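You operate a simulated robot arm through the tools that you are given. There is no shell and no other tool.

You are at the controls of a simulated two-armed robot. One attempt, no reset.

Task
Move the vee blocks to holes 52 and 54 and lay shaft 526 in them.
Fine: the shaft that lies there now goes on the mat.
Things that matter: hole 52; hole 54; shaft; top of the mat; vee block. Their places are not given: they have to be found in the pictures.

Only the result counts: the job must be done as asked and must still hold three seconds after the hand-in. Knocking over, shifting, dropping, spilling or breaking anything else fails it.

Robot
Two 7-joint arms with fingered hands on one trunk that stands fixed in place. Base frame: the origin is at the foot of the trunk, x ahead of it, y to its left, z up; the work surface is at about z = 0.71. Lengths are in m, angles in rad, forces in N, time in s.
The left shoulder is at [0.05, 0.214, 0.869], the right one opposite. With the tool pointing down near the work surface each hand reaches from about 0.42 to 0.9 m from the base axis, measured 20 degrees to its own side. Payload 3 kg a hand.
The TCP of each hand is the grasp point between the finger pads, 0.026 m short of the fingertips. In the tool frame z runs along the fingers and y along their closing line. The gripper opens to 0.132 m; its body begins 0.073 m behind the TCP. The gripper is a hand of 3 fingers: y runs from the thumb to the fingers, the wrist lies at [0, 0, -0.229] in the tool frame, and closing takes about 1.5 s.
Orientation is that of the tool frame in the base frame, as a unit quaternion [x, y, z, w]. With the fingers straight down and closing along the base's y, the tool's x points along the base's -x, its y along +y and its z along -z.

Tools
- The arms move only by the tool apply_moves. It takes "left_deltas", "right_deltas" or both (then of equal length, played together; a hand with none holds still); each is a list of rows, each a list of 2 entries, a list of its own where there are three numbers: the shift along the tool's x, y, z in m, then the turn, a rotation vector about the tool's x, y, z in rad. In form: [[[tx, ty, tz], [rx, ry, rz]], ...]. A call has 1 to 20 rows; each row shifts and turns the commanded pose from where the row before left it, along the tool's axes as they then stand. "left_grip" and "right_grip" are, for a hand that has rows, the opening in per cent of the stroke, from 0 (shut) to 100 (fully open), set as the call begins (left out, the last holds). A row lasts 0.2 s, in which the tool goes at most 0.05 m and 0.15 rad; a call with a longer step from one row to the next is refused whole, and so is a gripper value outside its range. Where a pose cannot be reached the arm comes as near as it can. A force on the tool above 40 N (or 10 N above the force at the start of the call, whichever is more), or a blocked arm, ends the call early, and 0.2 s more pass. The fingers move at their own pace (about 0.072 m/s each) and stop on an object; they squeeze with about 25 N. The grip force told is the motor's: it shows also when the fingers shut on nothing. Time passes only in rows, and 0.2 s behind the last, so rows that do not move let the fingers close. The reply holds the time, the measured pose of the TCP, the force on the tool along the base axes, the opening and the grip force, in the units named above and with some noise, with the torque about the TCP (base axes, N m) and any sound that the robot's microphone picked up, and new pictures: "views" is both (left out), scene, wrist or none (wrist: the cameras of the hands that moved).
- Cameras (640 x 400 px; columns grow to the right, rows downward): "scene" is now at [0.0337, 0.01, 1.5134]; the picture's right is [0.07, -1.00, 0.00], its down [-0.62, -0.04, -0.78] and it looks along [0.78, 0.06, -0.62] (base axes); focal length 369 px, centre (320, 200). "left" rides on the left gripper at [-0.062, 0.003, -0.092] in its tool frame; the picture's right is [-0.05, -1.00, 0.00], its down [0.83, -0.04, -0.56] and it looks along [0.55, -0.03, 0.83] (tool axes); focal length 230 px, centre (320, 200). "right" rides on the right gripper at [0.062, 0.003, -0.092] in its tool frame; the picture's right is [-0.05, 1.00, 0.00], its down [-0.83, -0.04, -0.56] and it looks along [-0.55, -0.03, 0.83] (tool axes); focal length 230 px, centre (320, 200).
- curl_fingers(finger1, finger2, thumb_bend, hand): sets how far each is bent, from 0 (flat) to 1 (curled in); at 0.3 the hand is open as for a grip, at 0.7 the pads meet at the TCP. One left out holds its place. A second passes; each finger stops where it meets its share of the squeeze, and holds until it gets a number again. A gripper value or a shape takes the hand back. It gives what a move gives, with no picture; readings hold the bend of each and the force on the fingers (four entries, about 0 where the hand has none), thumb and palm.
- grasp_type(shape, hand): the hand has 3 fingers and takes this shape, open, in about a second: jaw (thumb against the fingers, like two jaws); tri (thumb and two fingers); tip (a fingertip pinch); poke (one finger out to press); point (the index stretched); flat (the hand flat); cup (the hand cupped); fist (a fist). The gripper value then closes the fingers along that shape, each until it touches; the sizes above hold for jaw. It gives what a move gives, with no picture.
- aim_head(pan, tilt): turns the head with the scene camera to pan (to the left, within 1.501 rad either way) and tilt (down, from -0.506 to 1.204), counted from straight ahead of the robot. It gives what a move gives, and a new picture of the scene camera.
- probe_pixels(camera, pixels): for up to 12 pixels [column, row] of the newest picture of that camera ("zoom" is the newest enlarged one), the place [x, y, z] in the base frame of the surface seen there, good to about 0.002 m, but the place of the scene camera against the robot may be out by one fixed shift of up to 0.012 m in any direction. The clock stands still meanwhile.
- zoom(camera, box): a new picture of the part [left, top, right, bottom] of that camera's present view, enlarged. The clock stands still meanwhile.
- job_done(): hands the job in; it is judged then, once.

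Unless the task says otherwise, let go and move clear before handing in.

The tools are called after ">>>" by a JSON object that holds its "fn" and its "kwargs". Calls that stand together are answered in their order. apply_moves: Moves the arms, as the interface text tells. Its arguments: {"type":"object","properties":{"left_deltas":{"type":"array"},"left_grip":{"type":"number"},"right_deltas":{"type":"array"},"right_grip":{"type":"number"},"views":{"type":"string","enum":["both","scene","wrist","none"]}},"required":[]} The other tools are called the same way: grasp_type (shape, hand) gives the hand a shape; curl_fingers (finger1, finger2, thumb_bend, hand) moves the fingers one by one; aim_head (pan, tilt) turns the head that bears the scene camera; probe_pixels (camera, pixels) gives the place of the surface under pixels of a picture; zoom (camera, box) takes an enlarged picture of a part of a camera's view; job_done () hands the job in.

At the start:

```text
t: 0.0
left_ee_pos: [0.6861, 0.2861, 1.0391]
left_ee_rot: [-0.018, 1.0, 0.0, 0.0]
left_contact_force: [-0.5, -0.5, 0.2]
left_torque: [0.0, -0.03, -0.02]
left_grip_width: 0.1319
left_grip_force: 0.1
left_shape: jaw
left_bend: [0.3, 0.3, 0.3]
left_finger forces: [0.1, 0.0, 0.1, 0.0, 0.0, 0.0]
right_ee_pos: [0.6766, -0.1949, 1.0039]
right_ee_rot: [-0.019, 1.0, 0.0, 0.0]
right_contact_force: [0.7, 0.7, 0.5]
right_torque: [0.03, 0.0, 0.02]
right_grip_width: 0.1318
right_grip_force: 0.1
right_shape: jaw
right_bend: [0.3, 0.3, 0.3]
right_finger forces: [0.0, 0.0, 0.0, 0.0, 0.0, 0.0]
head pan, tilt (commanded): [0.07, 0.668]
```

scene: 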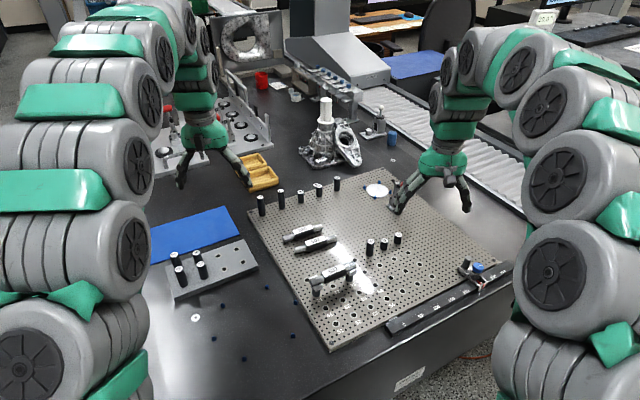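
right: 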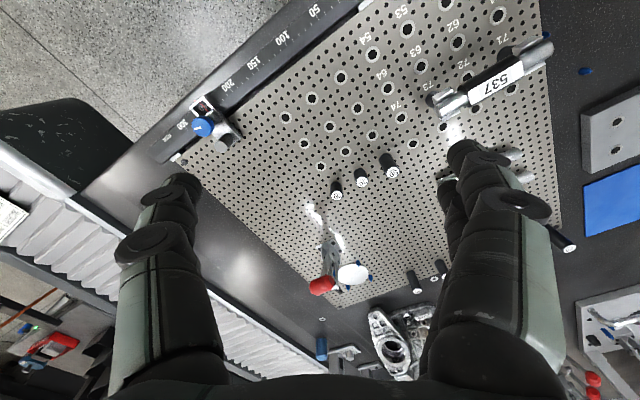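
left: 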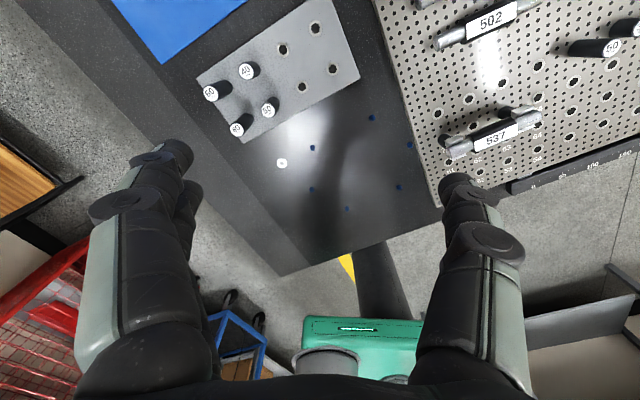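

The scene shows a perforated plate with a shaft labelled 537 on two vee blocks (around pixel 332,277), two more shafts near (303,233) and (315,245), and a blue mat at (195,235). I'll zoom in to read labels and holes.

>>> {"fn": "zoom", "kwargs": {"camera": "scene", "box": [280, 210, 440, 350]}}

>>> {"fn": "zoom", "kwargs": {"camera": "right", "box": [320, 0, 580, 180]}}

>>> {"fn": "zoom", "kwargs": {"camera": "left", "box": [400, 0, 640, 200]}}

```text
2.86 times, centred on (360, 280) of scene
```

zoom: 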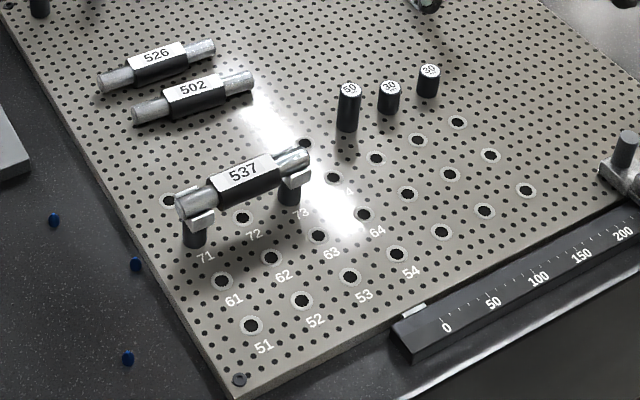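

```text
2.22 times, centred on (450, 90) of right
```

zoom: 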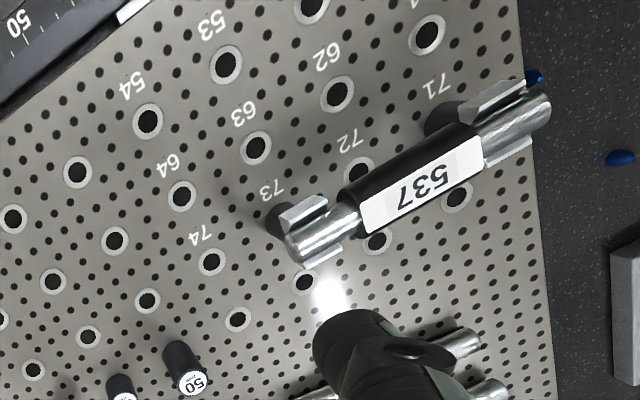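

```text
2.00 times, centred on (520, 100) of left
```

zoom: 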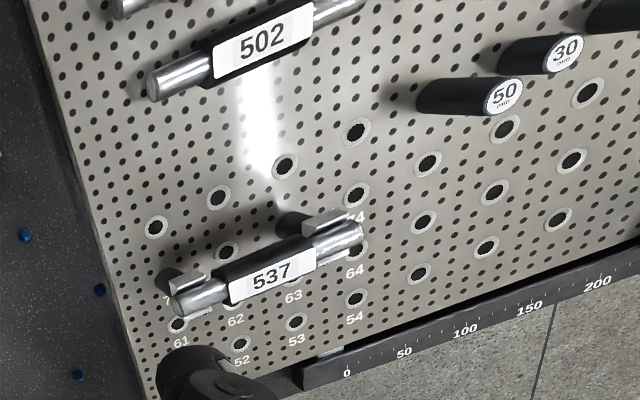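

The vee blocks stand in holes 71 and 73 with shaft 537 on them; shaft 526 is the far loose one (zoom 157,66). I'll probe the key points on the scene zoom.

>>> {"fn": "zoom", "kwargs": {"camera": "scene", "box": [280, 210, 440, 350]}}

>>> {"fn": "probe_pixels", "kwargs": {"camera": "zoom", "pixels": [[251, 325], [302, 300], [349, 277], [397, 253], [222, 281], [271, 258], [318, 235], [363, 214], [242, 217], [333, 177], [168, 200], [304, 143]]}}

>>> {"fn": "probe_pixels", "kwargs": {"camera": "zoom", "pixels": [[157, 54], [120, 80], [200, 46], [192, 86], [153, 108], [240, 78], [243, 172], [190, 200], [298, 158], [203, 224], [293, 182], [196, 238]]}}

>>> {"fn": "probe_pixels", "kwargs": {"camera": "scene", "pixels": [[150, 232], [225, 208], [240, 235], [165, 262], [190, 235], [205, 260], [172, 295], [240, 242], [258, 268], [375, 188], [300, 265], [330, 350]]}}

```text
2.86 times, centred on (360, 280) of scene
```

zoom: 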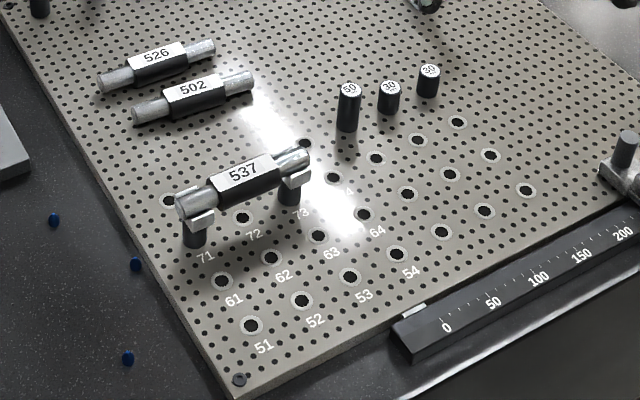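

```text
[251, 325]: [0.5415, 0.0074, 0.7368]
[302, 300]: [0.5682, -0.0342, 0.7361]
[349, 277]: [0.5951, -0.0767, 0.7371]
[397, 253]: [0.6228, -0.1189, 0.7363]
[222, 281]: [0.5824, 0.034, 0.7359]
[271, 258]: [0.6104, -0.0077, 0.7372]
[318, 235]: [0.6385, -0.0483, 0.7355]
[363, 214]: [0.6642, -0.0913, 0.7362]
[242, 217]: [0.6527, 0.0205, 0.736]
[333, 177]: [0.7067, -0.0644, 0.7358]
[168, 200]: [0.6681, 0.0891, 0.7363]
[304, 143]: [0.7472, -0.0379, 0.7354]
```

```text
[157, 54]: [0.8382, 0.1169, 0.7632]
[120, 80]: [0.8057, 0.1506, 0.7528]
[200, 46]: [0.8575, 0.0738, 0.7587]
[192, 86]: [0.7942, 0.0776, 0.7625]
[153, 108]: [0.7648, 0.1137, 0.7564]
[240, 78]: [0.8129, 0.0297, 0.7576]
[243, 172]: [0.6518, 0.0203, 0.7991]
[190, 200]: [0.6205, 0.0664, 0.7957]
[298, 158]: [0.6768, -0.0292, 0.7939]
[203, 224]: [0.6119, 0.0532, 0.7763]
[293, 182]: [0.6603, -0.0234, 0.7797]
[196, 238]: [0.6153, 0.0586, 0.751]
```

```text
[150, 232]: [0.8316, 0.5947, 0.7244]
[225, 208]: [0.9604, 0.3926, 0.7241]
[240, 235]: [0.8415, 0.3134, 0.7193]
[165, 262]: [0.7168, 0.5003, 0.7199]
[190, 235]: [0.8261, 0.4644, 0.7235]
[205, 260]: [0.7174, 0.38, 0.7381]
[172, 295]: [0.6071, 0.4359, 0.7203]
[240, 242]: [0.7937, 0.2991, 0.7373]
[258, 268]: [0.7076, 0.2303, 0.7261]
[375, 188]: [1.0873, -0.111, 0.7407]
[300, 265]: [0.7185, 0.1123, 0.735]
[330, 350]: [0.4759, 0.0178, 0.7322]
```

The holes form a 50 mm grid at about 33° to the base; the blocks are in 71 and 73, and 537 rests on them. I'll pull the right hand back, and turn the left hand so its closing line lies across the shafts, bringing it over 537 for a close wrist-camera look.

>>> {"fn": "apply_moves", "kwargs": {"left_deltas": [[[0, 0, 0], [0, 0, 0.1478]], [[0, 0, 0], [0, 0, 0.1478]], [[0, 0, 0], [0, 0, 0.1478]], [[0, 0, 0], [0, 0, 0.1478]], [[0, 0, 0], [0, 0, 0.1478]], [[0, 0, 0], [0, 0, 0.1478]], [[0, 0, 0], [0, 0, 0.1478]]], "right_deltas": [[[0.025, -0.02, -0.01], [0, 0, 0]], [[0.025, -0.02, -0.01], [0, 0, 0]], [[0.025, -0.02, -0.01], [0, 0, 0]], [[0.025, -0.02, -0.01], [0, 0, 0]], [[0.025, -0.02, -0.01], [0, 0, 0]], [[0.025, -0.02, -0.01], [0, 0, 0]], [[0.025, -0.02, -0.01], [0, 0, 0]]], "views": "both"}}

```text
t: 1.6
left_ee_pos: [0.6849, 0.2876, 1.0389]
left_ee_rot: [0.479, 0.878, 0.0, 0.0]
left_contact_force: [0.3, -0.2, 0.1]
left_torque: [0.01, 0.0, 0.04]
left_grip_width: 0.1319
left_grip_force: 0.2
left_shape: jaw
left_bend: [0.3, 0.3, 0.3]
left_finger forces: [0.1, 0.0, 0.1, 0.0, 0.1, 0.1]
right_ee_pos: [0.5062, -0.3397, 1.0726]
right_ee_rot: [-0.019, 1.0, 0.0, 0.0]
right_contact_force: [-0.7, 0.3, -0.3]
right_torque: [-0.02, 0.0, -0.01]
right_grip_width: 0.132
right_grip_force: 0.2
right_shape: jaw
right_bend: [0.3, 0.3, 0.3]
right_finger forces: [0.0, 0.1, 0.1, 0.0, 0.0, 0.0]
head pan, tilt (commanded): [0.07, 0.668]
```

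scene: 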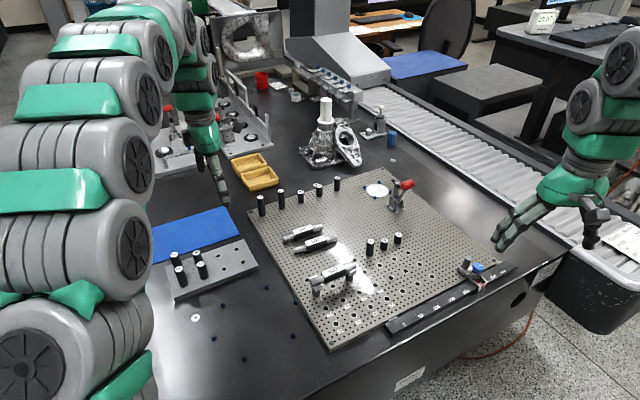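
right: 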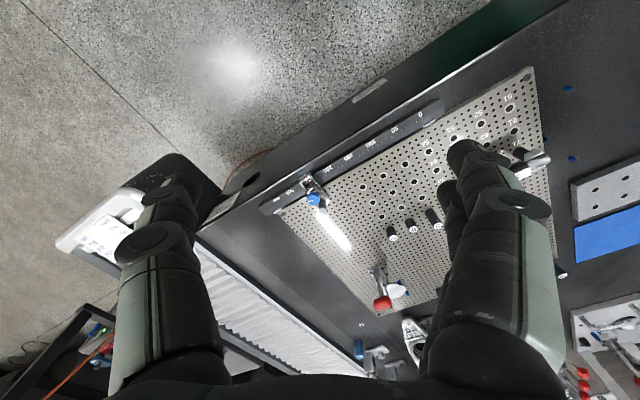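
left: 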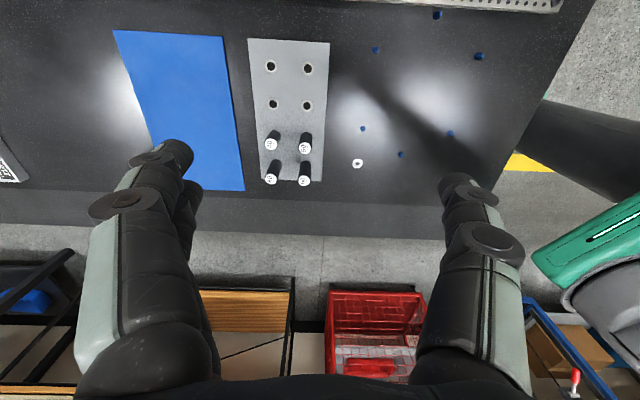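

The turn worked (tool y now along 0.841, 0.542). The left wrist view shows the mat clearly, so I'll probe its corners in the exact frame, then go over 537.

>>> {"fn": "probe_pixels", "kwargs": {"camera": "left", "pixels": [[116, 32], [221, 38], [243, 188], [180, 100], [150, 130], [200, 180], [232, 110], [250, 40], [305, 141], [270, 66], [438, 14], [480, 6]]}}

>>> {"fn": "apply_moves", "kwargs": {"left_deltas": [[[-0.0294, -0.0245, 0.0129], [0, 0, 0]], [[-0.0294, -0.0245, 0.0129], [0, 0, 0]], [[-0.0294, -0.0245, 0.0129], [0, 0, 0]], [[-0.0294, -0.0245, 0.0129], [0, 0, 0]], [[-0.0294, -0.0245, 0.0129], [0, 0, 0]], [[-0.0294, -0.0245, 0.0129], [0, 0, 0]], [[-0.0294, -0.0245, 0.0129], [0, 0, 0]]], "views": "both"}}

```text
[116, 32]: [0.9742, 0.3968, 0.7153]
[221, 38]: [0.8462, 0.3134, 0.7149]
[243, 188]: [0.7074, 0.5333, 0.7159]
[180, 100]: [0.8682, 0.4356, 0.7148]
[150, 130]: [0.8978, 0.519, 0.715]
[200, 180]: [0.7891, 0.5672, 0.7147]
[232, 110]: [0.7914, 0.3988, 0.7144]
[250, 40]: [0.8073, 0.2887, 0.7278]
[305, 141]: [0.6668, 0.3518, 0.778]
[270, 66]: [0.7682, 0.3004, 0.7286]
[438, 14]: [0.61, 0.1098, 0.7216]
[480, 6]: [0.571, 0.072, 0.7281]
```

```text
t: 3.2
left_ee_pos: [0.6523, 0.0214, 0.95]
left_ee_rot: [0.478, 0.878, -0.001, -0.001]
left_contact_force: [-0.1, -0.6, -0.7]
left_torque: [-0.03, -0.02, 0.0]
left_grip_width: 0.132
left_grip_force: 0.1
left_shape: jaw
left_bend: [0.3, 0.3, 0.3]
left_finger forces: [0.0, 0.1, 0.0, 0.0, 0.0, 0.0]
right_ee_pos: [0.5068, -0.3396, 1.0734]
right_ee_rot: [-0.018, 1.0, 0.0, 0.0]
right_contact_force: [0.3, 0.7, 0.3]
right_torque: [0.03, 0.04, 0.02]
right_grip_width: 0.1321
right_grip_force: 0.0
right_shape: jaw
right_bend: [0.3, 0.3, 0.3]
right_finger forces: [0.0, 0.0, 0.0, 0.0, 0.1, 0.0]
head pan, tilt (commanded): [0.07, 0.668]
```

scene: 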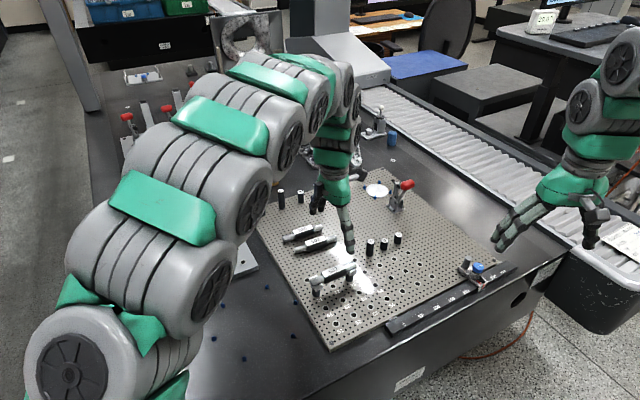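
left: 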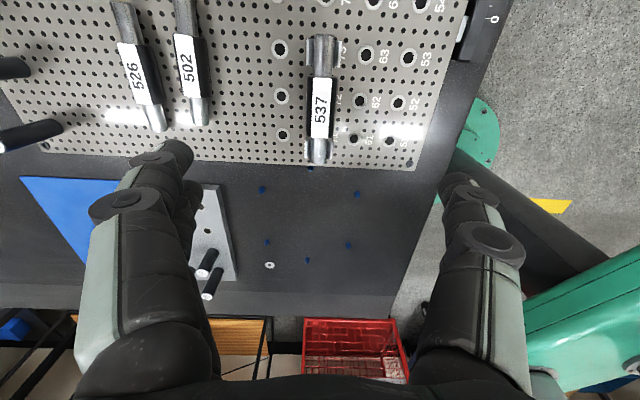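

The left wrist view now shows 537 upright at (320,112) directly under the hand, plus 526 and 502 on the left. I'll zoom in and probe in the exact frame.

>>> {"fn": "zoom", "kwargs": {"camera": "left", "box": [240, 0, 440, 170]}}

>>> {"fn": "probe_pixels", "kwargs": {"camera": "left", "pixels": [[320, 112], [320, 40], [320, 155], [360, 101], [366, 55], [374, 5], [398, 102], [407, 57], [419, 5], [354, 138], [389, 140], [282, 97]]}}

```text
2.35 times, centred on (340, 85) of left
```

zoom: 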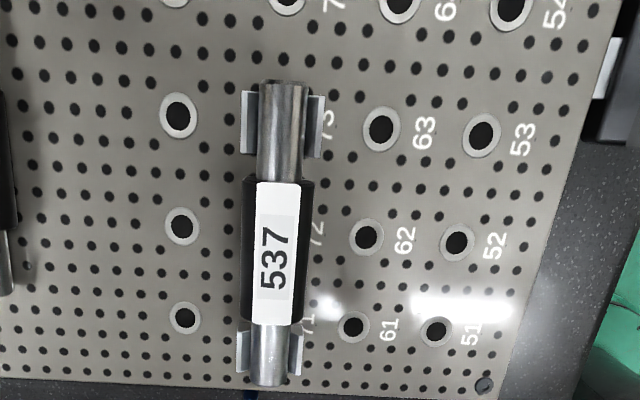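

```text
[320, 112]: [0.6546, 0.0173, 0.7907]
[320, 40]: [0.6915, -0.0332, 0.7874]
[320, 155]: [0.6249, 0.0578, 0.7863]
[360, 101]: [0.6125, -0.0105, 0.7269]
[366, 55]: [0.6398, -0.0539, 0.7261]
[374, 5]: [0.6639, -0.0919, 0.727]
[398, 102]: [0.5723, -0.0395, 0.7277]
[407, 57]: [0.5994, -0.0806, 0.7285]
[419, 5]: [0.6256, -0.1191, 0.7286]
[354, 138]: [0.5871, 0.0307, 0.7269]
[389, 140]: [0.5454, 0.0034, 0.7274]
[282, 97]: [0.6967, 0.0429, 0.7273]
```

The exact-frame plate top is z≈0.7275, 537's label top z≈0.791 at (0.6546, 0.0173). I'll lower the left hand by 7 cm for a closer look at the vee blocks and finger spacing.

>>> {"fn": "apply_moves", "kwargs": {"left_deltas": [[[0, 0, 0.035], [0, 0, 0]], [[0, 0, 0.035], [0, 0, 0]]], "views": "both"}}

>>> {"fn": "zoom", "kwargs": {"camera": "scene", "box": [270, 180, 410, 310]}}

>>> {"fn": "zoom", "kwargs": {"camera": "left", "box": [220, 0, 440, 180]}}

```text
t: 3.8
left_ee_pos: [0.6531, 0.0205, 0.8799]
left_ee_rot: [0.479, 0.878, 0.001, 0.0]
left_contact_force: [1.3, -0.3, 0.6]
left_torque: [0.03, 0.01, 0.0]
left_grip_width: 0.132
left_grip_force: 0.0
left_shape: jaw
left_bend: [0.3, 0.3, 0.3]
left_finger forces: [0.1, 0.1, 0.1, 0.1, 0.0, 0.0]
right_ee_pos: [0.5063, -0.3388, 1.0734]
right_ee_rot: [-0.018, 1.0, 0.0, 0.0]
right_contact_force: [0.6, -0.1, 0.1]
right_torque: [0.0, 0.01, 0.02]
right_grip_width: 0.1318
right_grip_force: 0.1
right_shape: jaw
right_bend: [0.3, 0.3, 0.3]
right_finger forces: [0.0, 0.1, 0.0, 0.0, 0.0, 0.0]
head pan, tilt (commanded): [0.07, 0.668]
```

scene: 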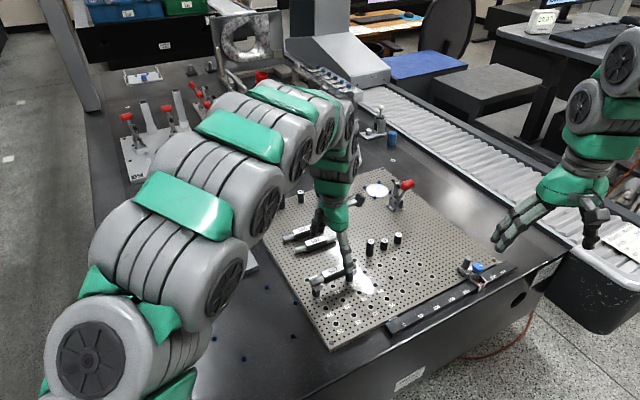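
left: 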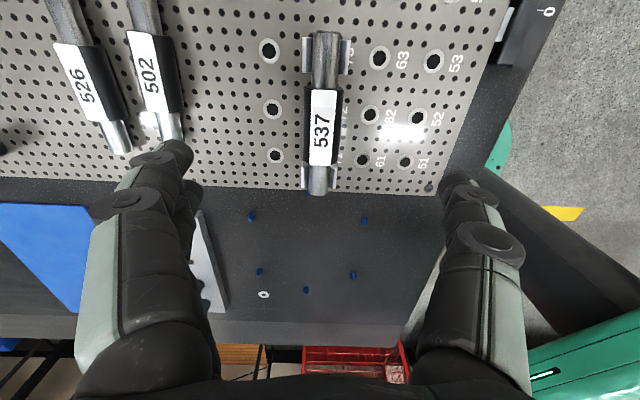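

```text
3.08 times, centred on (340, 245) of scene
```

zoom: 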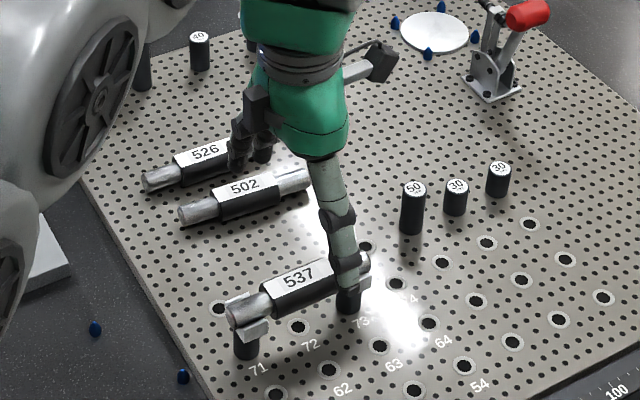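

```text
2.22 times, centred on (330, 90) of left
```

zoom: 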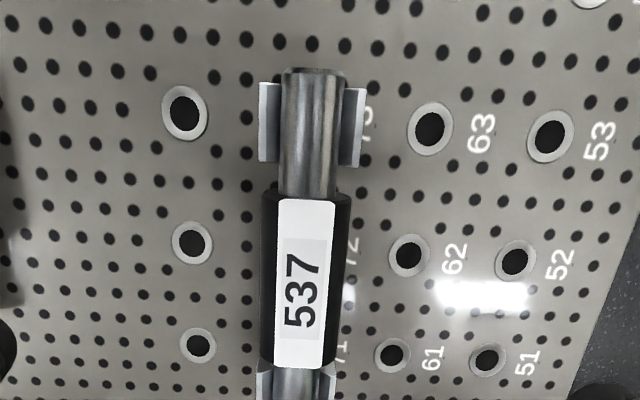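

The zoom shows the handle from row ~195 to ~368 and the vee wings on both sides of the shaft end. I'll probe the wings, handle ends and shaft ends.

>>> {"fn": "probe_pixels", "kwargs": {"camera": "zoom", "pixels": [[264, 125], [275, 125], [350, 125], [358, 125], [310, 75], [310, 190], [310, 205], [305, 360], [305, 375], [310, 130], [265, 300], [345, 300]]}}

>>> {"fn": "probe_pixels", "kwargs": {"camera": "left", "pixels": [[306, 40], [306, 67], [344, 40], [343, 68], [320, 32], [318, 190], [305, 170], [332, 172], [304, 185], [333, 185], [90, 85], [157, 75]]}}

```text
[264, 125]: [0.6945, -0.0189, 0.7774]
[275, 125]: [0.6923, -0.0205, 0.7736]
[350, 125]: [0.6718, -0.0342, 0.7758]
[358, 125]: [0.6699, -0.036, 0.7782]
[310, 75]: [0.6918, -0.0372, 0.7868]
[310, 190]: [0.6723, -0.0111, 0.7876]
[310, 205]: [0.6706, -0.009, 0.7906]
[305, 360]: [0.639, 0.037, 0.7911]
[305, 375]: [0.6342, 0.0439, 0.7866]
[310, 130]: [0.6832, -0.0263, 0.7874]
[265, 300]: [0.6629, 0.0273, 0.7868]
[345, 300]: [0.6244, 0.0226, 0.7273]
```

```text
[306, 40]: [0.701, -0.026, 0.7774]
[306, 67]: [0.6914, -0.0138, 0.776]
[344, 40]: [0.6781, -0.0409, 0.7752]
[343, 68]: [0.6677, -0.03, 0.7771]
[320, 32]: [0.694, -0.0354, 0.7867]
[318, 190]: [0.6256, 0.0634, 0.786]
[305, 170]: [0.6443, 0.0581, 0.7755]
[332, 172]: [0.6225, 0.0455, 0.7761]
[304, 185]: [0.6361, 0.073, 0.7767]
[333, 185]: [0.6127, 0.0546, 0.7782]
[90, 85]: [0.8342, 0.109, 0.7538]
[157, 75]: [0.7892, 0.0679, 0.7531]
```

Vee heads measure about 30 mm across and 20 mm along the shaft with wing tops at z≈0.777; the shaft axis is about z 0.777. Before gripping I want to see the finger spacing, so I'll zoom in on the left hand in both views.

>>> {"fn": "zoom", "kwargs": {"camera": "scene", "box": [300, 170, 380, 300]}}

>>> {"fn": "zoom", "kwargs": {"camera": "left", "box": [70, 110, 270, 300]}}

>>> {"fn": "zoom", "kwargs": {"camera": "left", "box": [390, 130, 560, 300]}}

>>> {"fn": "probe_pixels", "kwargs": {"camera": "left", "pixels": [[170, 150], [150, 160], [195, 185], [185, 195], [462, 182], [490, 205], [485, 240], [120, 205], [180, 145], [455, 180], [475, 185], [192, 175]]}}

```text
3.08 times, centred on (340, 235) of scene
```

zoom: 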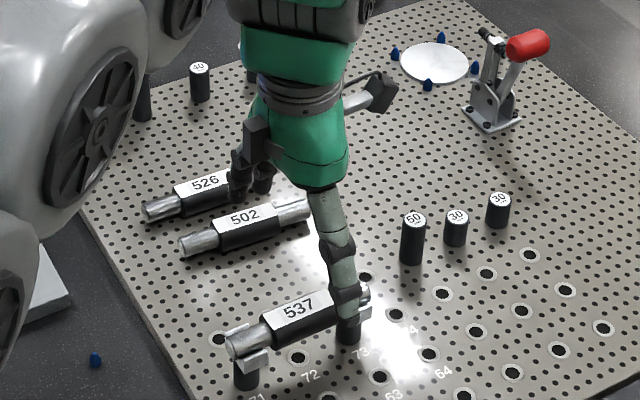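

```text
2.11 times, centred on (170, 205) of left
```

zoom: 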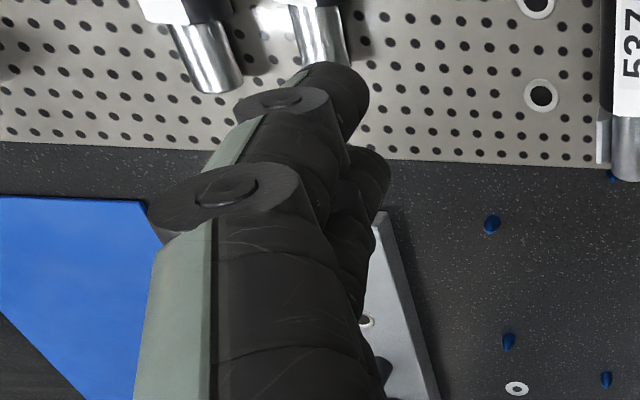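

```text
2.35 times, centred on (475, 215) of left
```

zoom: 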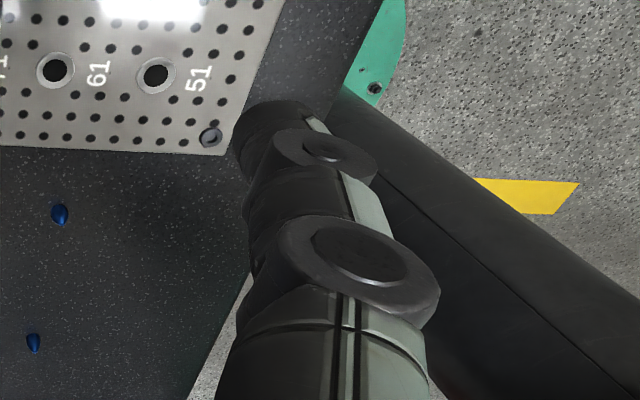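

```text
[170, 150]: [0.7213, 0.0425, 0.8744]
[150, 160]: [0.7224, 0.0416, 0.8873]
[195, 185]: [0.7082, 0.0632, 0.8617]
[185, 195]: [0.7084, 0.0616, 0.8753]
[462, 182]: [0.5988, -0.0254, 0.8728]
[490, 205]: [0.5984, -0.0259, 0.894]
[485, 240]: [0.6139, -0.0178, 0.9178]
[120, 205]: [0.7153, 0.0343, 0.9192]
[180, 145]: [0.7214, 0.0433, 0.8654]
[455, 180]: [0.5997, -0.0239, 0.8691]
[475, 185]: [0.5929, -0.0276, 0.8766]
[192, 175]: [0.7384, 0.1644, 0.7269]
```

Two fingers sit at ±12 mm along tool x, thumb centred; the hand is centred over 537 within about 1 mm (needs +4 mm along the shaft). I'll descend to z≈0.784 around the handle.

>>> {"fn": "apply_moves", "kwargs": {"left_deltas": [[[-0.004, 0, 0.03], [0, 0, 0]], [[0, 0, 0.033], [0, 0, 0]], [[0, 0, 0.033], [0, 0, 0]]], "views": "both"}}

>>> {"fn": "zoom", "kwargs": {"camera": "left", "box": [160, 60, 500, 270]}}

```text
t: 4.6
left_ee_pos: [0.6547, 0.0154, 0.7836]
left_ee_rot: [0.48, 0.877, -0.001, 0.0]
left_contact_force: [0.1, -0.1, -0.4]
left_torque: [0.04, 0.02, -0.01]
left_grip_width: 0.1317
left_grip_force: 0.1
left_shape: jaw
left_bend: [0.3, 0.3, 0.3]
left_finger forces: [0.1, 0.0, 0.0, 0.0, 0.0, 0.1]
right_ee_pos: [0.5071, -0.3407, 1.0734]
right_ee_rot: [-0.019, 1.0, 0.0, 0.0]
right_contact_force: [0.1, 0.2, 0.9]
right_torque: [0.0, 0.03, -0.01]
right_grip_width: 0.1319
right_grip_force: 0.1
right_shape: jaw
right_bend: [0.3, 0.3, 0.3]
right_finger forces: [0.1, 0.0, 0.1, 0.0, 0.0, 0.0]
head pan, tilt (commanded): [0.07, 0.668]
```

scene: 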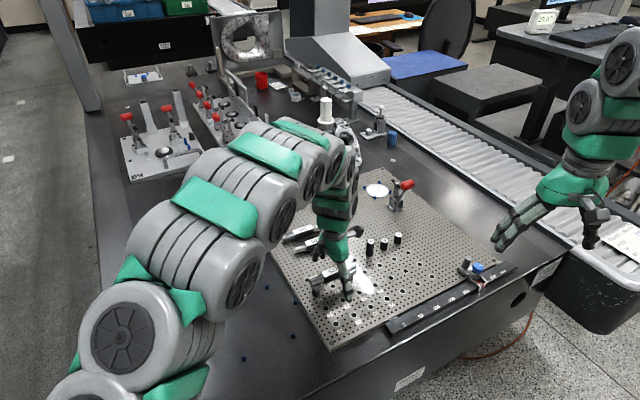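
left: 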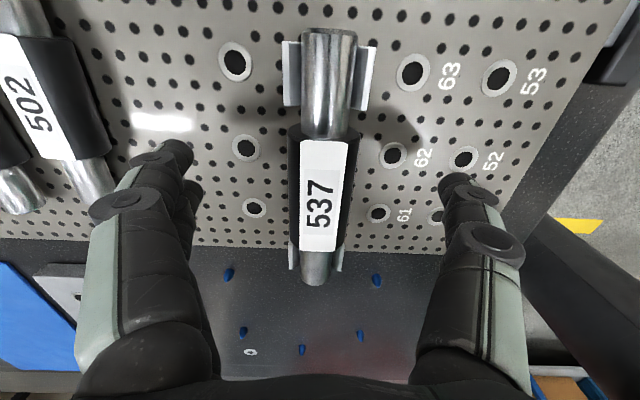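

```text
1.88 times, centred on (330, 165) of left
```

zoom: 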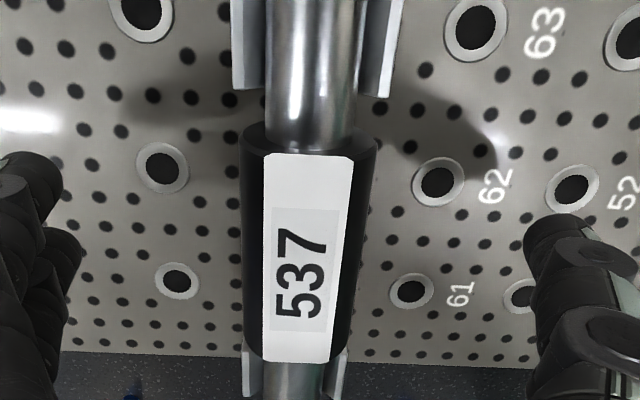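

The handle is between the fingers, centred at column ~322 (about 1 mm toward the thumb side). I'll nudge 1 mm and close.

>>> {"fn": "apply_moves", "kwargs": {"left_deltas": [[[0, -0.001, 0], [0, 0, 0]], [[0, 0, 0], [0, 0, 0]], [[0, 0, 0], [0, 0, 0]], [[0, 0, 0], [0, 0, 0]], [[0, 0, 0], [0, 0, 0]], [[0, 0, 0], [0, 0, 0]], [[0, 0, 0], [0, 0, 0]], [[0, 0, 0], [0, 0, 0]]], "left_grip": 0, "views": "both"}}

```text
t: 6.4
left_ee_pos: [0.654, 0.0172, 0.7843]
left_ee_rot: [0.479, 0.878, 0.0, 0.0]
left_contact_force: [0.3, 0.5, -0.2]
left_torque: [-0.01, 0.01, -0.01]
left_grip_width: 0.0205
left_grip_force: 24.9
left_shape: jaw
left_bend: [0.73, 0.73, 0.7]
left_finger forces: [10.5, 10.3, 0.0, 0.0, 21.6, 0.0]
right_ee_pos: [0.5066, -0.3409, 1.0731]
right_ee_rot: [-0.018, 1.0, 0.0, 0.0]
right_contact_force: [-0.1, 0.1, 0.1]
right_torque: [0.0, 0.02, -0.02]
right_grip_width: 0.132
right_grip_force: 0.1
right_shape: jaw
right_bend: [0.3, 0.3, 0.3]
right_finger forces: [0.0, 0.0, 0.0, 0.0, 0.1, 0.1]
head pan, tilt (commanded): [0.07, 0.668]
```

scene: 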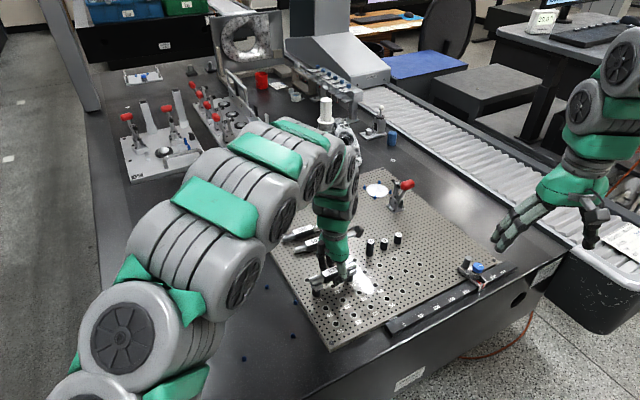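
left: 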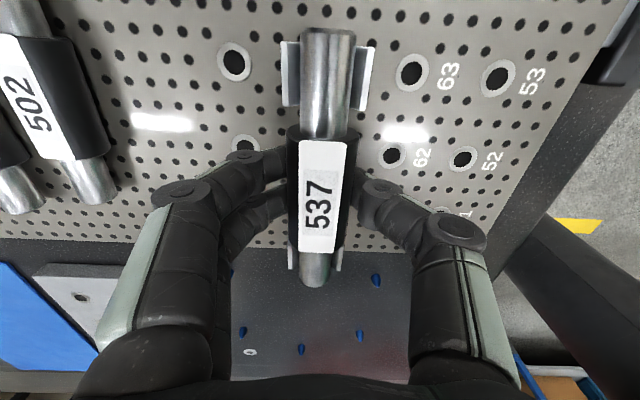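

537 is gripped (24.9 N). I'll lift it straight up and check.

>>> {"fn": "apply_moves", "kwargs": {"left_deltas": [[[0, 0, -0.01], [0, 0, 0]], [[0, 0, -0.02], [0, 0, 0]], [[0, 0, -0.03], [0, 0, 0]], [[0, 0, -0.03], [0, 0, 0]]], "views": "both"}}

>>> {"fn": "zoom", "kwargs": {"camera": "scene", "box": [270, 180, 410, 320]}}

```text
t: 7.4
left_ee_pos: [0.6525, 0.0165, 0.8729]
left_ee_rot: [0.478, 0.878, 0.001, 0.001]
left_contact_force: [-0.4, -0.7, -5.2]
left_torque: [0.0, 0.01, 0.02]
left_grip_width: 0.0201
left_grip_force: 25.0
left_shape: jaw
left_bend: [0.73, 0.73, 0.71]
left_finger forces: [9.1, 8.9, 0.1, 0.1, 20.9, 0.0]
right_ee_pos: [0.5062, -0.3401, 1.0725]
right_ee_rot: [-0.018, 1.0, 0.0, 0.0]
right_contact_force: [0.5, 0.6, -0.3]
right_torque: [-0.01, 0.01, 0.0]
right_grip_width: 0.132
right_grip_force: 0.1
right_shape: jaw
right_bend: [0.3, 0.3, 0.3]
right_finger forces: [0.1, 0.0, 0.0, 0.0, 0.0, 0.0]
head pan, tilt (commanded): [0.07, 0.668]
```

scene: 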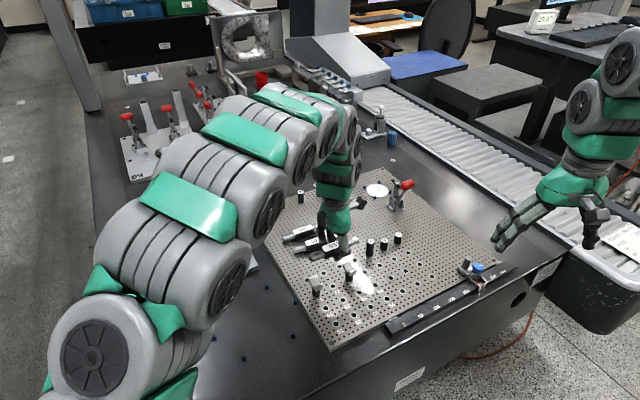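
left: 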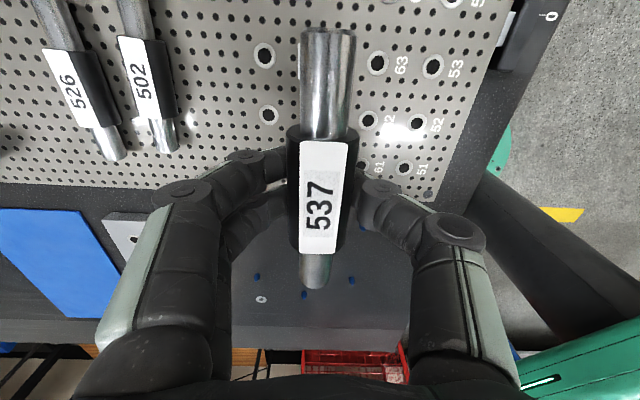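

```text
2.86 times, centred on (340, 250) of scene
```

zoom: 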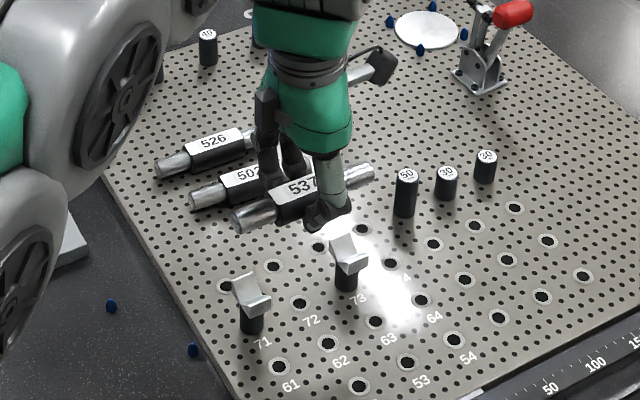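

537 is lifted cleanly (about 5 N) and both vees stayed in 71 and 73. I'll zoom in on the bare vee blocks to understand their shape.

>>> {"fn": "zoom", "kwargs": {"camera": "scene", "box": [300, 255, 370, 305]}}

>>> {"fn": "probe_pixels", "kwargs": {"camera": "zoom", "pixels": [[150, 190], [110, 150], [170, 225], [140, 250], [135, 330], [450, 100], [420, 60], [480, 130], [470, 160], [430, 200], [100, 260], [170, 300]]}}

```text
8.00 times, centred on (335, 280) of scene
```

zoom: 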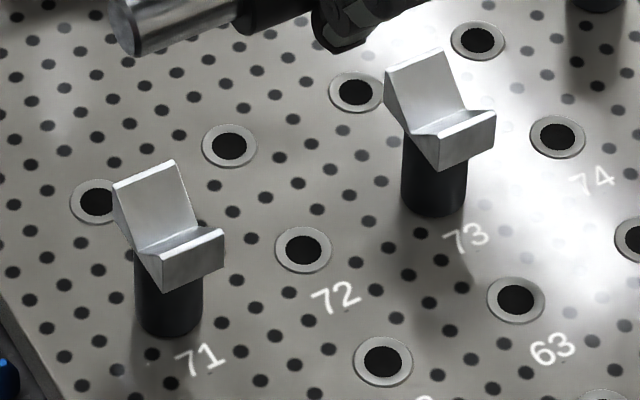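

```text
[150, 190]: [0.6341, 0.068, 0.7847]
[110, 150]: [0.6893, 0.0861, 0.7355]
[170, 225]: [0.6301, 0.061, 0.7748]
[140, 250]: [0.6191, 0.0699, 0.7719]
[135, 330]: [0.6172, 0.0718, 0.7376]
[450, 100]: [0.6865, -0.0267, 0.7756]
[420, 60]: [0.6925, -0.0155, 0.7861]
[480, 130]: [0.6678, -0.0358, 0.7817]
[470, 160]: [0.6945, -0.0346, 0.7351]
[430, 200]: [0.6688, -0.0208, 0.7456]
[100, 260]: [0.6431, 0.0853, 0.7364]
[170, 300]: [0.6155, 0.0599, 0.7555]
```

The vees are solid blocks with a post wider than the hole (shouldered). My current grip sits too low on the handle for the fingertips to clear the mat, so I'll set 537 back in the vees and regrip about 10 mm higher.

>>> {"fn": "apply_moves", "kwargs": {"left_deltas": [[[0, 0, 0.03], [0, 0, 0]], [[0, 0, 0.03], [0, 0, 0]], [[0, 0, 0.02], [0, 0, 0]], [[0, 0, 0.005], [0, 0, 0]], [[0, 0, 0.0045], [0, 0, 0]], [[0, 0, 0], [0, 0, 0]]], "views": "wrist"}}

```text
t: 8.8
left_ee_pos: [0.6552, 0.0177, 0.7841]
left_ee_rot: [0.479, 0.878, 0.0, -0.001]
left_contact_force: [0.1, 0.2, -4.6]
left_torque: [0.03, -0.01, -0.03]
left_grip_width: 0.0193
left_grip_force: 25.1
left_shape: jaw
left_bend: [0.73, 0.73, 0.71]
left_finger forces: [8.9, 8.8, 0.1, 0.0, 19.8, 0.1]
right_ee_pos: [0.507, -0.3405, 1.0733]
right_ee_rot: [-0.018, 1.0, 0.0, 0.001]
right_contact_force: [0.0, -0.5, -0.1]
right_torque: [0.03, -0.03, -0.03]
right_grip_width: 0.1319
right_grip_force: 0.0
right_shape: jaw
right_bend: [0.3, 0.3, 0.3]
right_finger forces: [0.0, 0.0, 0.1, 0.1, 0.1, 0.0]
head pan, tilt (commanded): [0.07, 0.668]
```

left: 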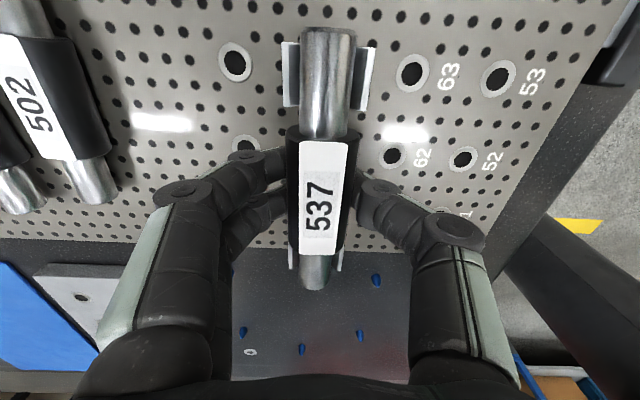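

The force (-4.6 N) shows the hand still carries the shaft, so it isn't seated yet. I'll lower in 1 mm steps.

>>> {"fn": "apply_moves", "kwargs": {"left_deltas": [[[0, 0, 0.001], [0, 0, 0]], [[0, 0, 0.001], [0, 0, 0]]], "views": "none"}}

```text
t: 9.4
left_ee_pos: [0.6553, 0.0171, 0.7813]
left_ee_rot: [0.478, 0.878, 0.001, 0.0]
left_contact_force: [0.4, 0.5, -4.4]
left_torque: [0.02, 0.03, -0.03]
left_grip_width: 0.019
left_grip_force: 25.7
left_shape: jaw
left_bend: [0.73, 0.73, 0.71]
left_finger forces: [8.8, 9.0, 0.0, 0.1, 19.8, 0.1]
right_ee_pos: [0.5066, -0.3398, 1.0743]
right_ee_rot: [-0.018, 1.0, 0.0, 0.0]
right_contact_force: [-0.4, 0.3, 1.3]
right_torque: [-0.01, -0.02, -0.01]
right_grip_width: 0.1321
right_grip_force: 0.0
right_shape: jaw
right_bend: [0.3, 0.3, 0.3]
right_finger forces: [0.0, 0.0, 0.0, 0.1, 0.1, 0.1]
head pan, tilt (commanded): [0.07, 0.668]
```

Still carrying the weight; the shaft apparently rode up a little in the fingers. Continue lowering in small steps.

>>> {"fn": "apply_moves", "kwargs": {"left_deltas": [[[0, 0, 0.001], [0, 0, 0]], [[0, 0, 0.001], [0, 0, 0]]], "views": "none"}}

```text
t: 10.0
left_ee_pos: [0.6529, 0.0159, 0.7793]
left_ee_rot: [0.478, 0.878, 0.0, 0.0]
left_contact_force: [-0.9, 0.3, -0.3]
left_torque: [0.02, 0.01, 0.0]
left_grip_width: 0.0195
left_grip_force: 25.1
left_shape: jaw
left_bend: [0.73, 0.73, 0.72]
left_finger forces: [8.4, 8.3, 0.0, 0.0, 18.8, 0.0]
right_ee_pos: [0.5068, -0.3406, 1.0735]
right_ee_rot: [-0.019, 1.0, 0.0, -0.001]
right_contact_force: [-0.2, -0.9, 0.1]
right_torque: [0.0, -0.02, -0.02]
right_grip_width: 0.1317
right_grip_force: 0.0
right_shape: jaw
right_bend: [0.3, 0.3, 0.3]
right_finger forces: [0.1, 0.0, 0.0, 0.0, 0.0, 0.0]
head pan, tilt (commanded): [0.07, 0.668]
```

The shaft now rests in the vees again (force ≈0). Before regripping I'll look closely at how the fingers wrap the handle.

>>> {"fn": "apply_moves", "kwargs": {"left_deltas": [[[0, 0, 0], [0, 0, 0]]], "views": "both"}}

>>> {"fn": "zoom", "kwargs": {"camera": "left", "box": [200, 100, 440, 290]}}

>>> {"fn": "zoom", "kwargs": {"camera": "scene", "box": [300, 230, 370, 300]}}

```text
t: 10.4
left_ee_pos: [0.6547, 0.0159, 0.7797]
left_ee_rot: [0.479, 0.878, 0.0, 0.0]
left_contact_force: [-0.2, 0.0, -1.4]
left_torque: [0.0, -0.02, -0.01]
left_grip_width: 0.0195
left_grip_force: 24.9
left_shape: jaw
left_bend: [0.73, 0.73, 0.72]
left_finger forces: [8.5, 8.5, 0.0, 0.1, 18.9, 0.0]
right_ee_pos: [0.5062, -0.3409, 1.0736]
right_ee_rot: [-0.019, 1.0, -0.001, 0.0]
right_contact_force: [0.0, -0.9, 0.0]
right_torque: [-0.02, -0.02, -0.03]
right_grip_width: 0.1321
right_grip_force: 0.0
right_shape: jaw
right_bend: [0.3, 0.3, 0.3]
right_finger forces: [0.0, 0.0, 0.1, 0.1, 0.0, 0.0]
head pan, tilt (commanded): [0.07, 0.668]
```

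scene: 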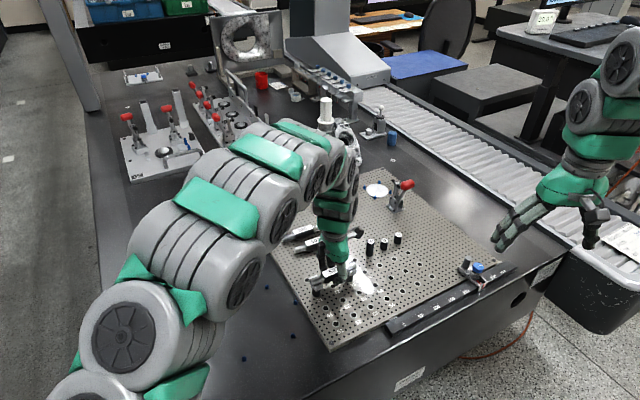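
left: 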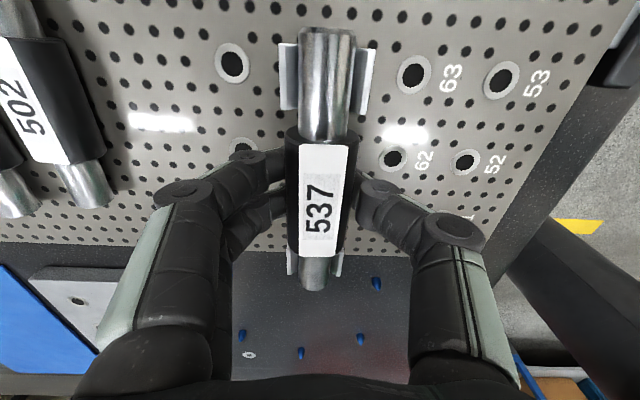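

```text
2.11 times, centred on (320, 195) of left
```

zoom: 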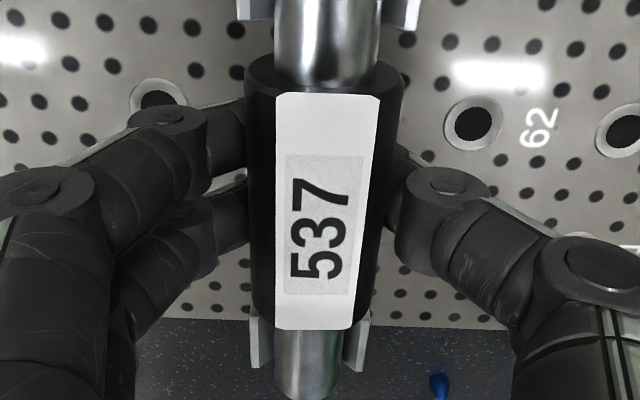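

```text
5.71 times, centred on (335, 265) of scene
```

zoom: 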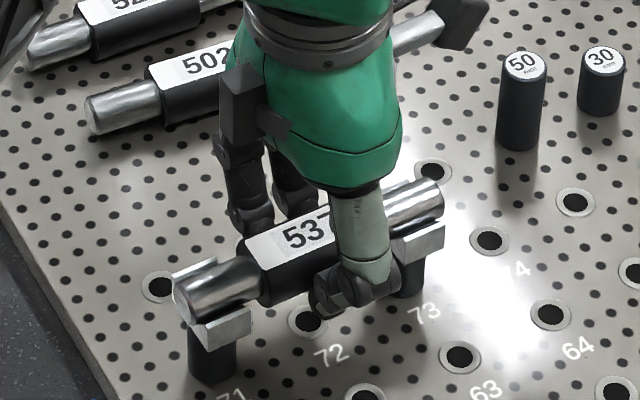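

The fingertips curl in under the handle like real fingers. I'll probe their heights in both views to know how far they reach below the TCP.

>>> {"fn": "probe_pixels", "kwargs": {"camera": "zoom", "pixels": [[325, 300], [335, 314], [345, 290], [380, 290], [360, 270], [355, 220], [390, 265], [258, 225], [295, 205], [240, 190], [315, 285], [300, 245]]}}

>>> {"fn": "probe_pixels", "kwargs": {"camera": "left", "pixels": [[288, 162], [280, 160], [262, 157], [288, 178], [352, 178], [360, 180], [375, 185], [290, 168], [275, 175], [395, 200], [240, 175], [270, 195]]}}

```text
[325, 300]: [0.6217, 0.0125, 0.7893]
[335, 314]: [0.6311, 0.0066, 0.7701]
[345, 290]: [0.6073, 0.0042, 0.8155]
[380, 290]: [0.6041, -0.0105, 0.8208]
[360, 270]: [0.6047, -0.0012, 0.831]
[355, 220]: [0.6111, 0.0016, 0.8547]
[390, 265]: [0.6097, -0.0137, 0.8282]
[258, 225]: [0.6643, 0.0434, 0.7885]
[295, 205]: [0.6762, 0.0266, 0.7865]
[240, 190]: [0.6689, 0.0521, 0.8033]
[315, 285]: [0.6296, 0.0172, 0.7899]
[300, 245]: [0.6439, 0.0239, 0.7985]
```

```text
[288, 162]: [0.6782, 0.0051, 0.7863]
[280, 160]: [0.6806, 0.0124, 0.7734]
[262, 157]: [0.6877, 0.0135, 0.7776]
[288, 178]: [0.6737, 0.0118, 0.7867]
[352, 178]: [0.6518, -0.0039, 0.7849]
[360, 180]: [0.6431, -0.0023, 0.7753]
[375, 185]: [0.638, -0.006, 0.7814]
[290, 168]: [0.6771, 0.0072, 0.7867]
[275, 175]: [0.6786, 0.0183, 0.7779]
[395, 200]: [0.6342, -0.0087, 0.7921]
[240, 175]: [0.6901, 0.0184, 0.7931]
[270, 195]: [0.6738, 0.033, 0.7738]
```

Fingertips reach ~20 mm below the TCP and hook under the handle. I'll open the left hand, leaving 537 in the vees, and meanwhile try the "tip" shape on the free right hand to see how its fingers close.

>>> {"fn": "apply_moves", "kwargs": {"left_deltas": [[[0, 0, 0], [0, 0, 0]], [[0, 0, 0], [0, 0, 0]], [[0, 0, 0], [0, 0, 0]], [[0, 0, 0], [0, 0, 0]], [[0, 0, 0], [0, 0, 0]], [[0, 0, 0], [0, 0, 0]]], "left_grip": 80, "views": "wrist"}}

>>> {"fn": "grasp_type", "kwargs": {"shape": "tip", "hand": "right"}}

>>> {"fn": "apply_moves", "kwargs": {"right_deltas": [[[0, 0, 0], [0, 0, 0]], [[0, 0, 0], [0, 0, 0]], [[0, 0, 0], [0, 0, 0]], [[0, 0, 0], [0, 0, 0]]], "views": "both"}}

```text
t: 11.8
left_ee_pos: [0.6547, 0.0153, 0.7797]
left_ee_rot: [0.478, 0.878, 0.0, 0.0]
left_contact_force: [0.2, 0.1, 0.4]
left_torque: [-0.02, 0.03, -0.01]
left_grip_width: 0.1052
left_grip_force: 0.1
left_shape: jaw
left_bend: [0.59, 0.59, 0.56]
left_finger forces: [0.1, 0.0, 0.0, 0.1, 0.0, 0.1]
right_ee_pos: [0.5066, -0.3404, 1.0737]
right_ee_rot: [-0.018, 1.0, -0.001, 0.0]
right_contact_force: [-0.3, 0.1, -0.4]
right_torque: [0.0, 0.0, 0.0]
right_grip_width: 0.132
right_grip_force: 0.0
right_shape: jaw
right_bend: [0.3, 0.3, 0.3]
right_finger forces: [0.0, 0.0, 0.0, 0.1, 0.0, 0.0]
head pan, tilt (commanded): [0.07, 0.668]
```

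left: 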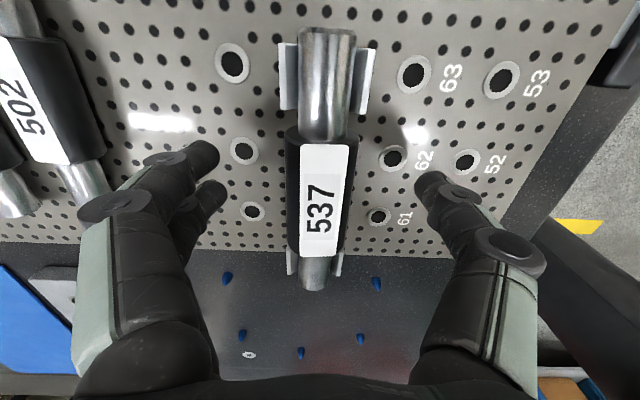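

```text
t: 12.7
left_ee_pos: [0.654, 0.0176, 0.7799]
left_ee_rot: [0.479, 0.878, 0.0, 0.0]
left_contact_force: [0.3, 0.4, 0.3]
left_torque: [0.03, 0.01, 0.0]
left_grip_width: 0.1053
left_grip_force: 0.1
left_shape: jaw
left_bend: [0.59, 0.59, 0.56]
left_finger forces: [0.1, 0.0, 0.1, 0.0, 0.0, 0.0]
right_ee_pos: [0.5066, -0.3395, 1.0736]
right_ee_rot: [-0.019, 1.0, 0.0, 0.0]
right_contact_force: [-1.0, -0.5, 0.5]
right_torque: [0.01, -0.02, -0.01]
right_grip_width: 0.132
right_grip_force: 0.0
right_shape: tip
right_bend: [0.3, 0.3, 0.3]
right_finger forces: [0.1, 0.0, 0.0, 0.0, 0.0, 0.0]
head pan, tilt (commanded): [0.07, 0.668]
```

```text
t: 13.7
left_ee_pos: [0.6538, 0.0168, 0.78]
left_ee_rot: [0.479, 0.878, 0.0, 0.0]
left_contact_force: [0.0, -0.7, 0.4]
left_torque: [0.0, 0.01, -0.01]
left_grip_width: 0.1053
left_grip_force: 0.1
left_shape: jaw
left_bend: [0.59, 0.59, 0.56]
left_finger forces: [0.1, 0.0, 0.1, 0.0, 0.1, 0.1]
right_ee_pos: [0.5056, -0.3395, 1.0742]
right_ee_rot: [-0.019, 1.0, 0.0, 0.0]
right_contact_force: [0.7, 0.4, -0.7]
right_torque: [0.0, 0.04, -0.03]
right_grip_width: 0.132
right_grip_force: 0.1
right_shape: tip
right_bend: [0.3, 0.3, 0.3]
right_finger forces: [0.0, 0.0, 0.1, 0.1, 0.0, 0.0]
head pan, tilt (commanded): [0.07, 0.668]
```

scene: 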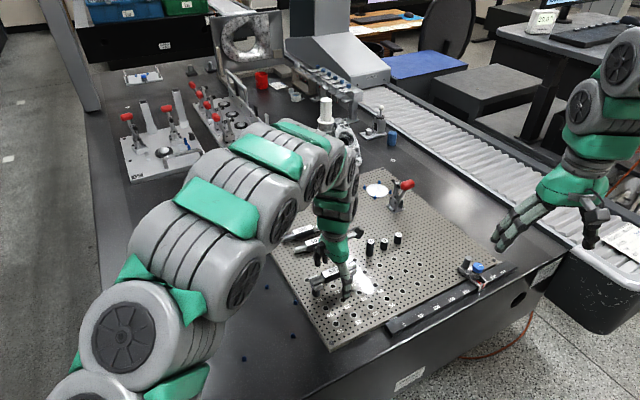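
right: 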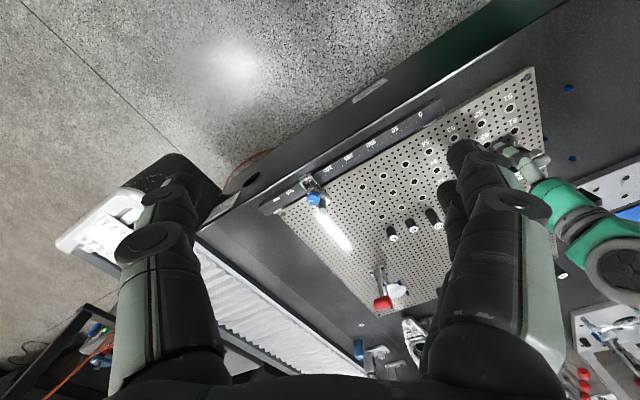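

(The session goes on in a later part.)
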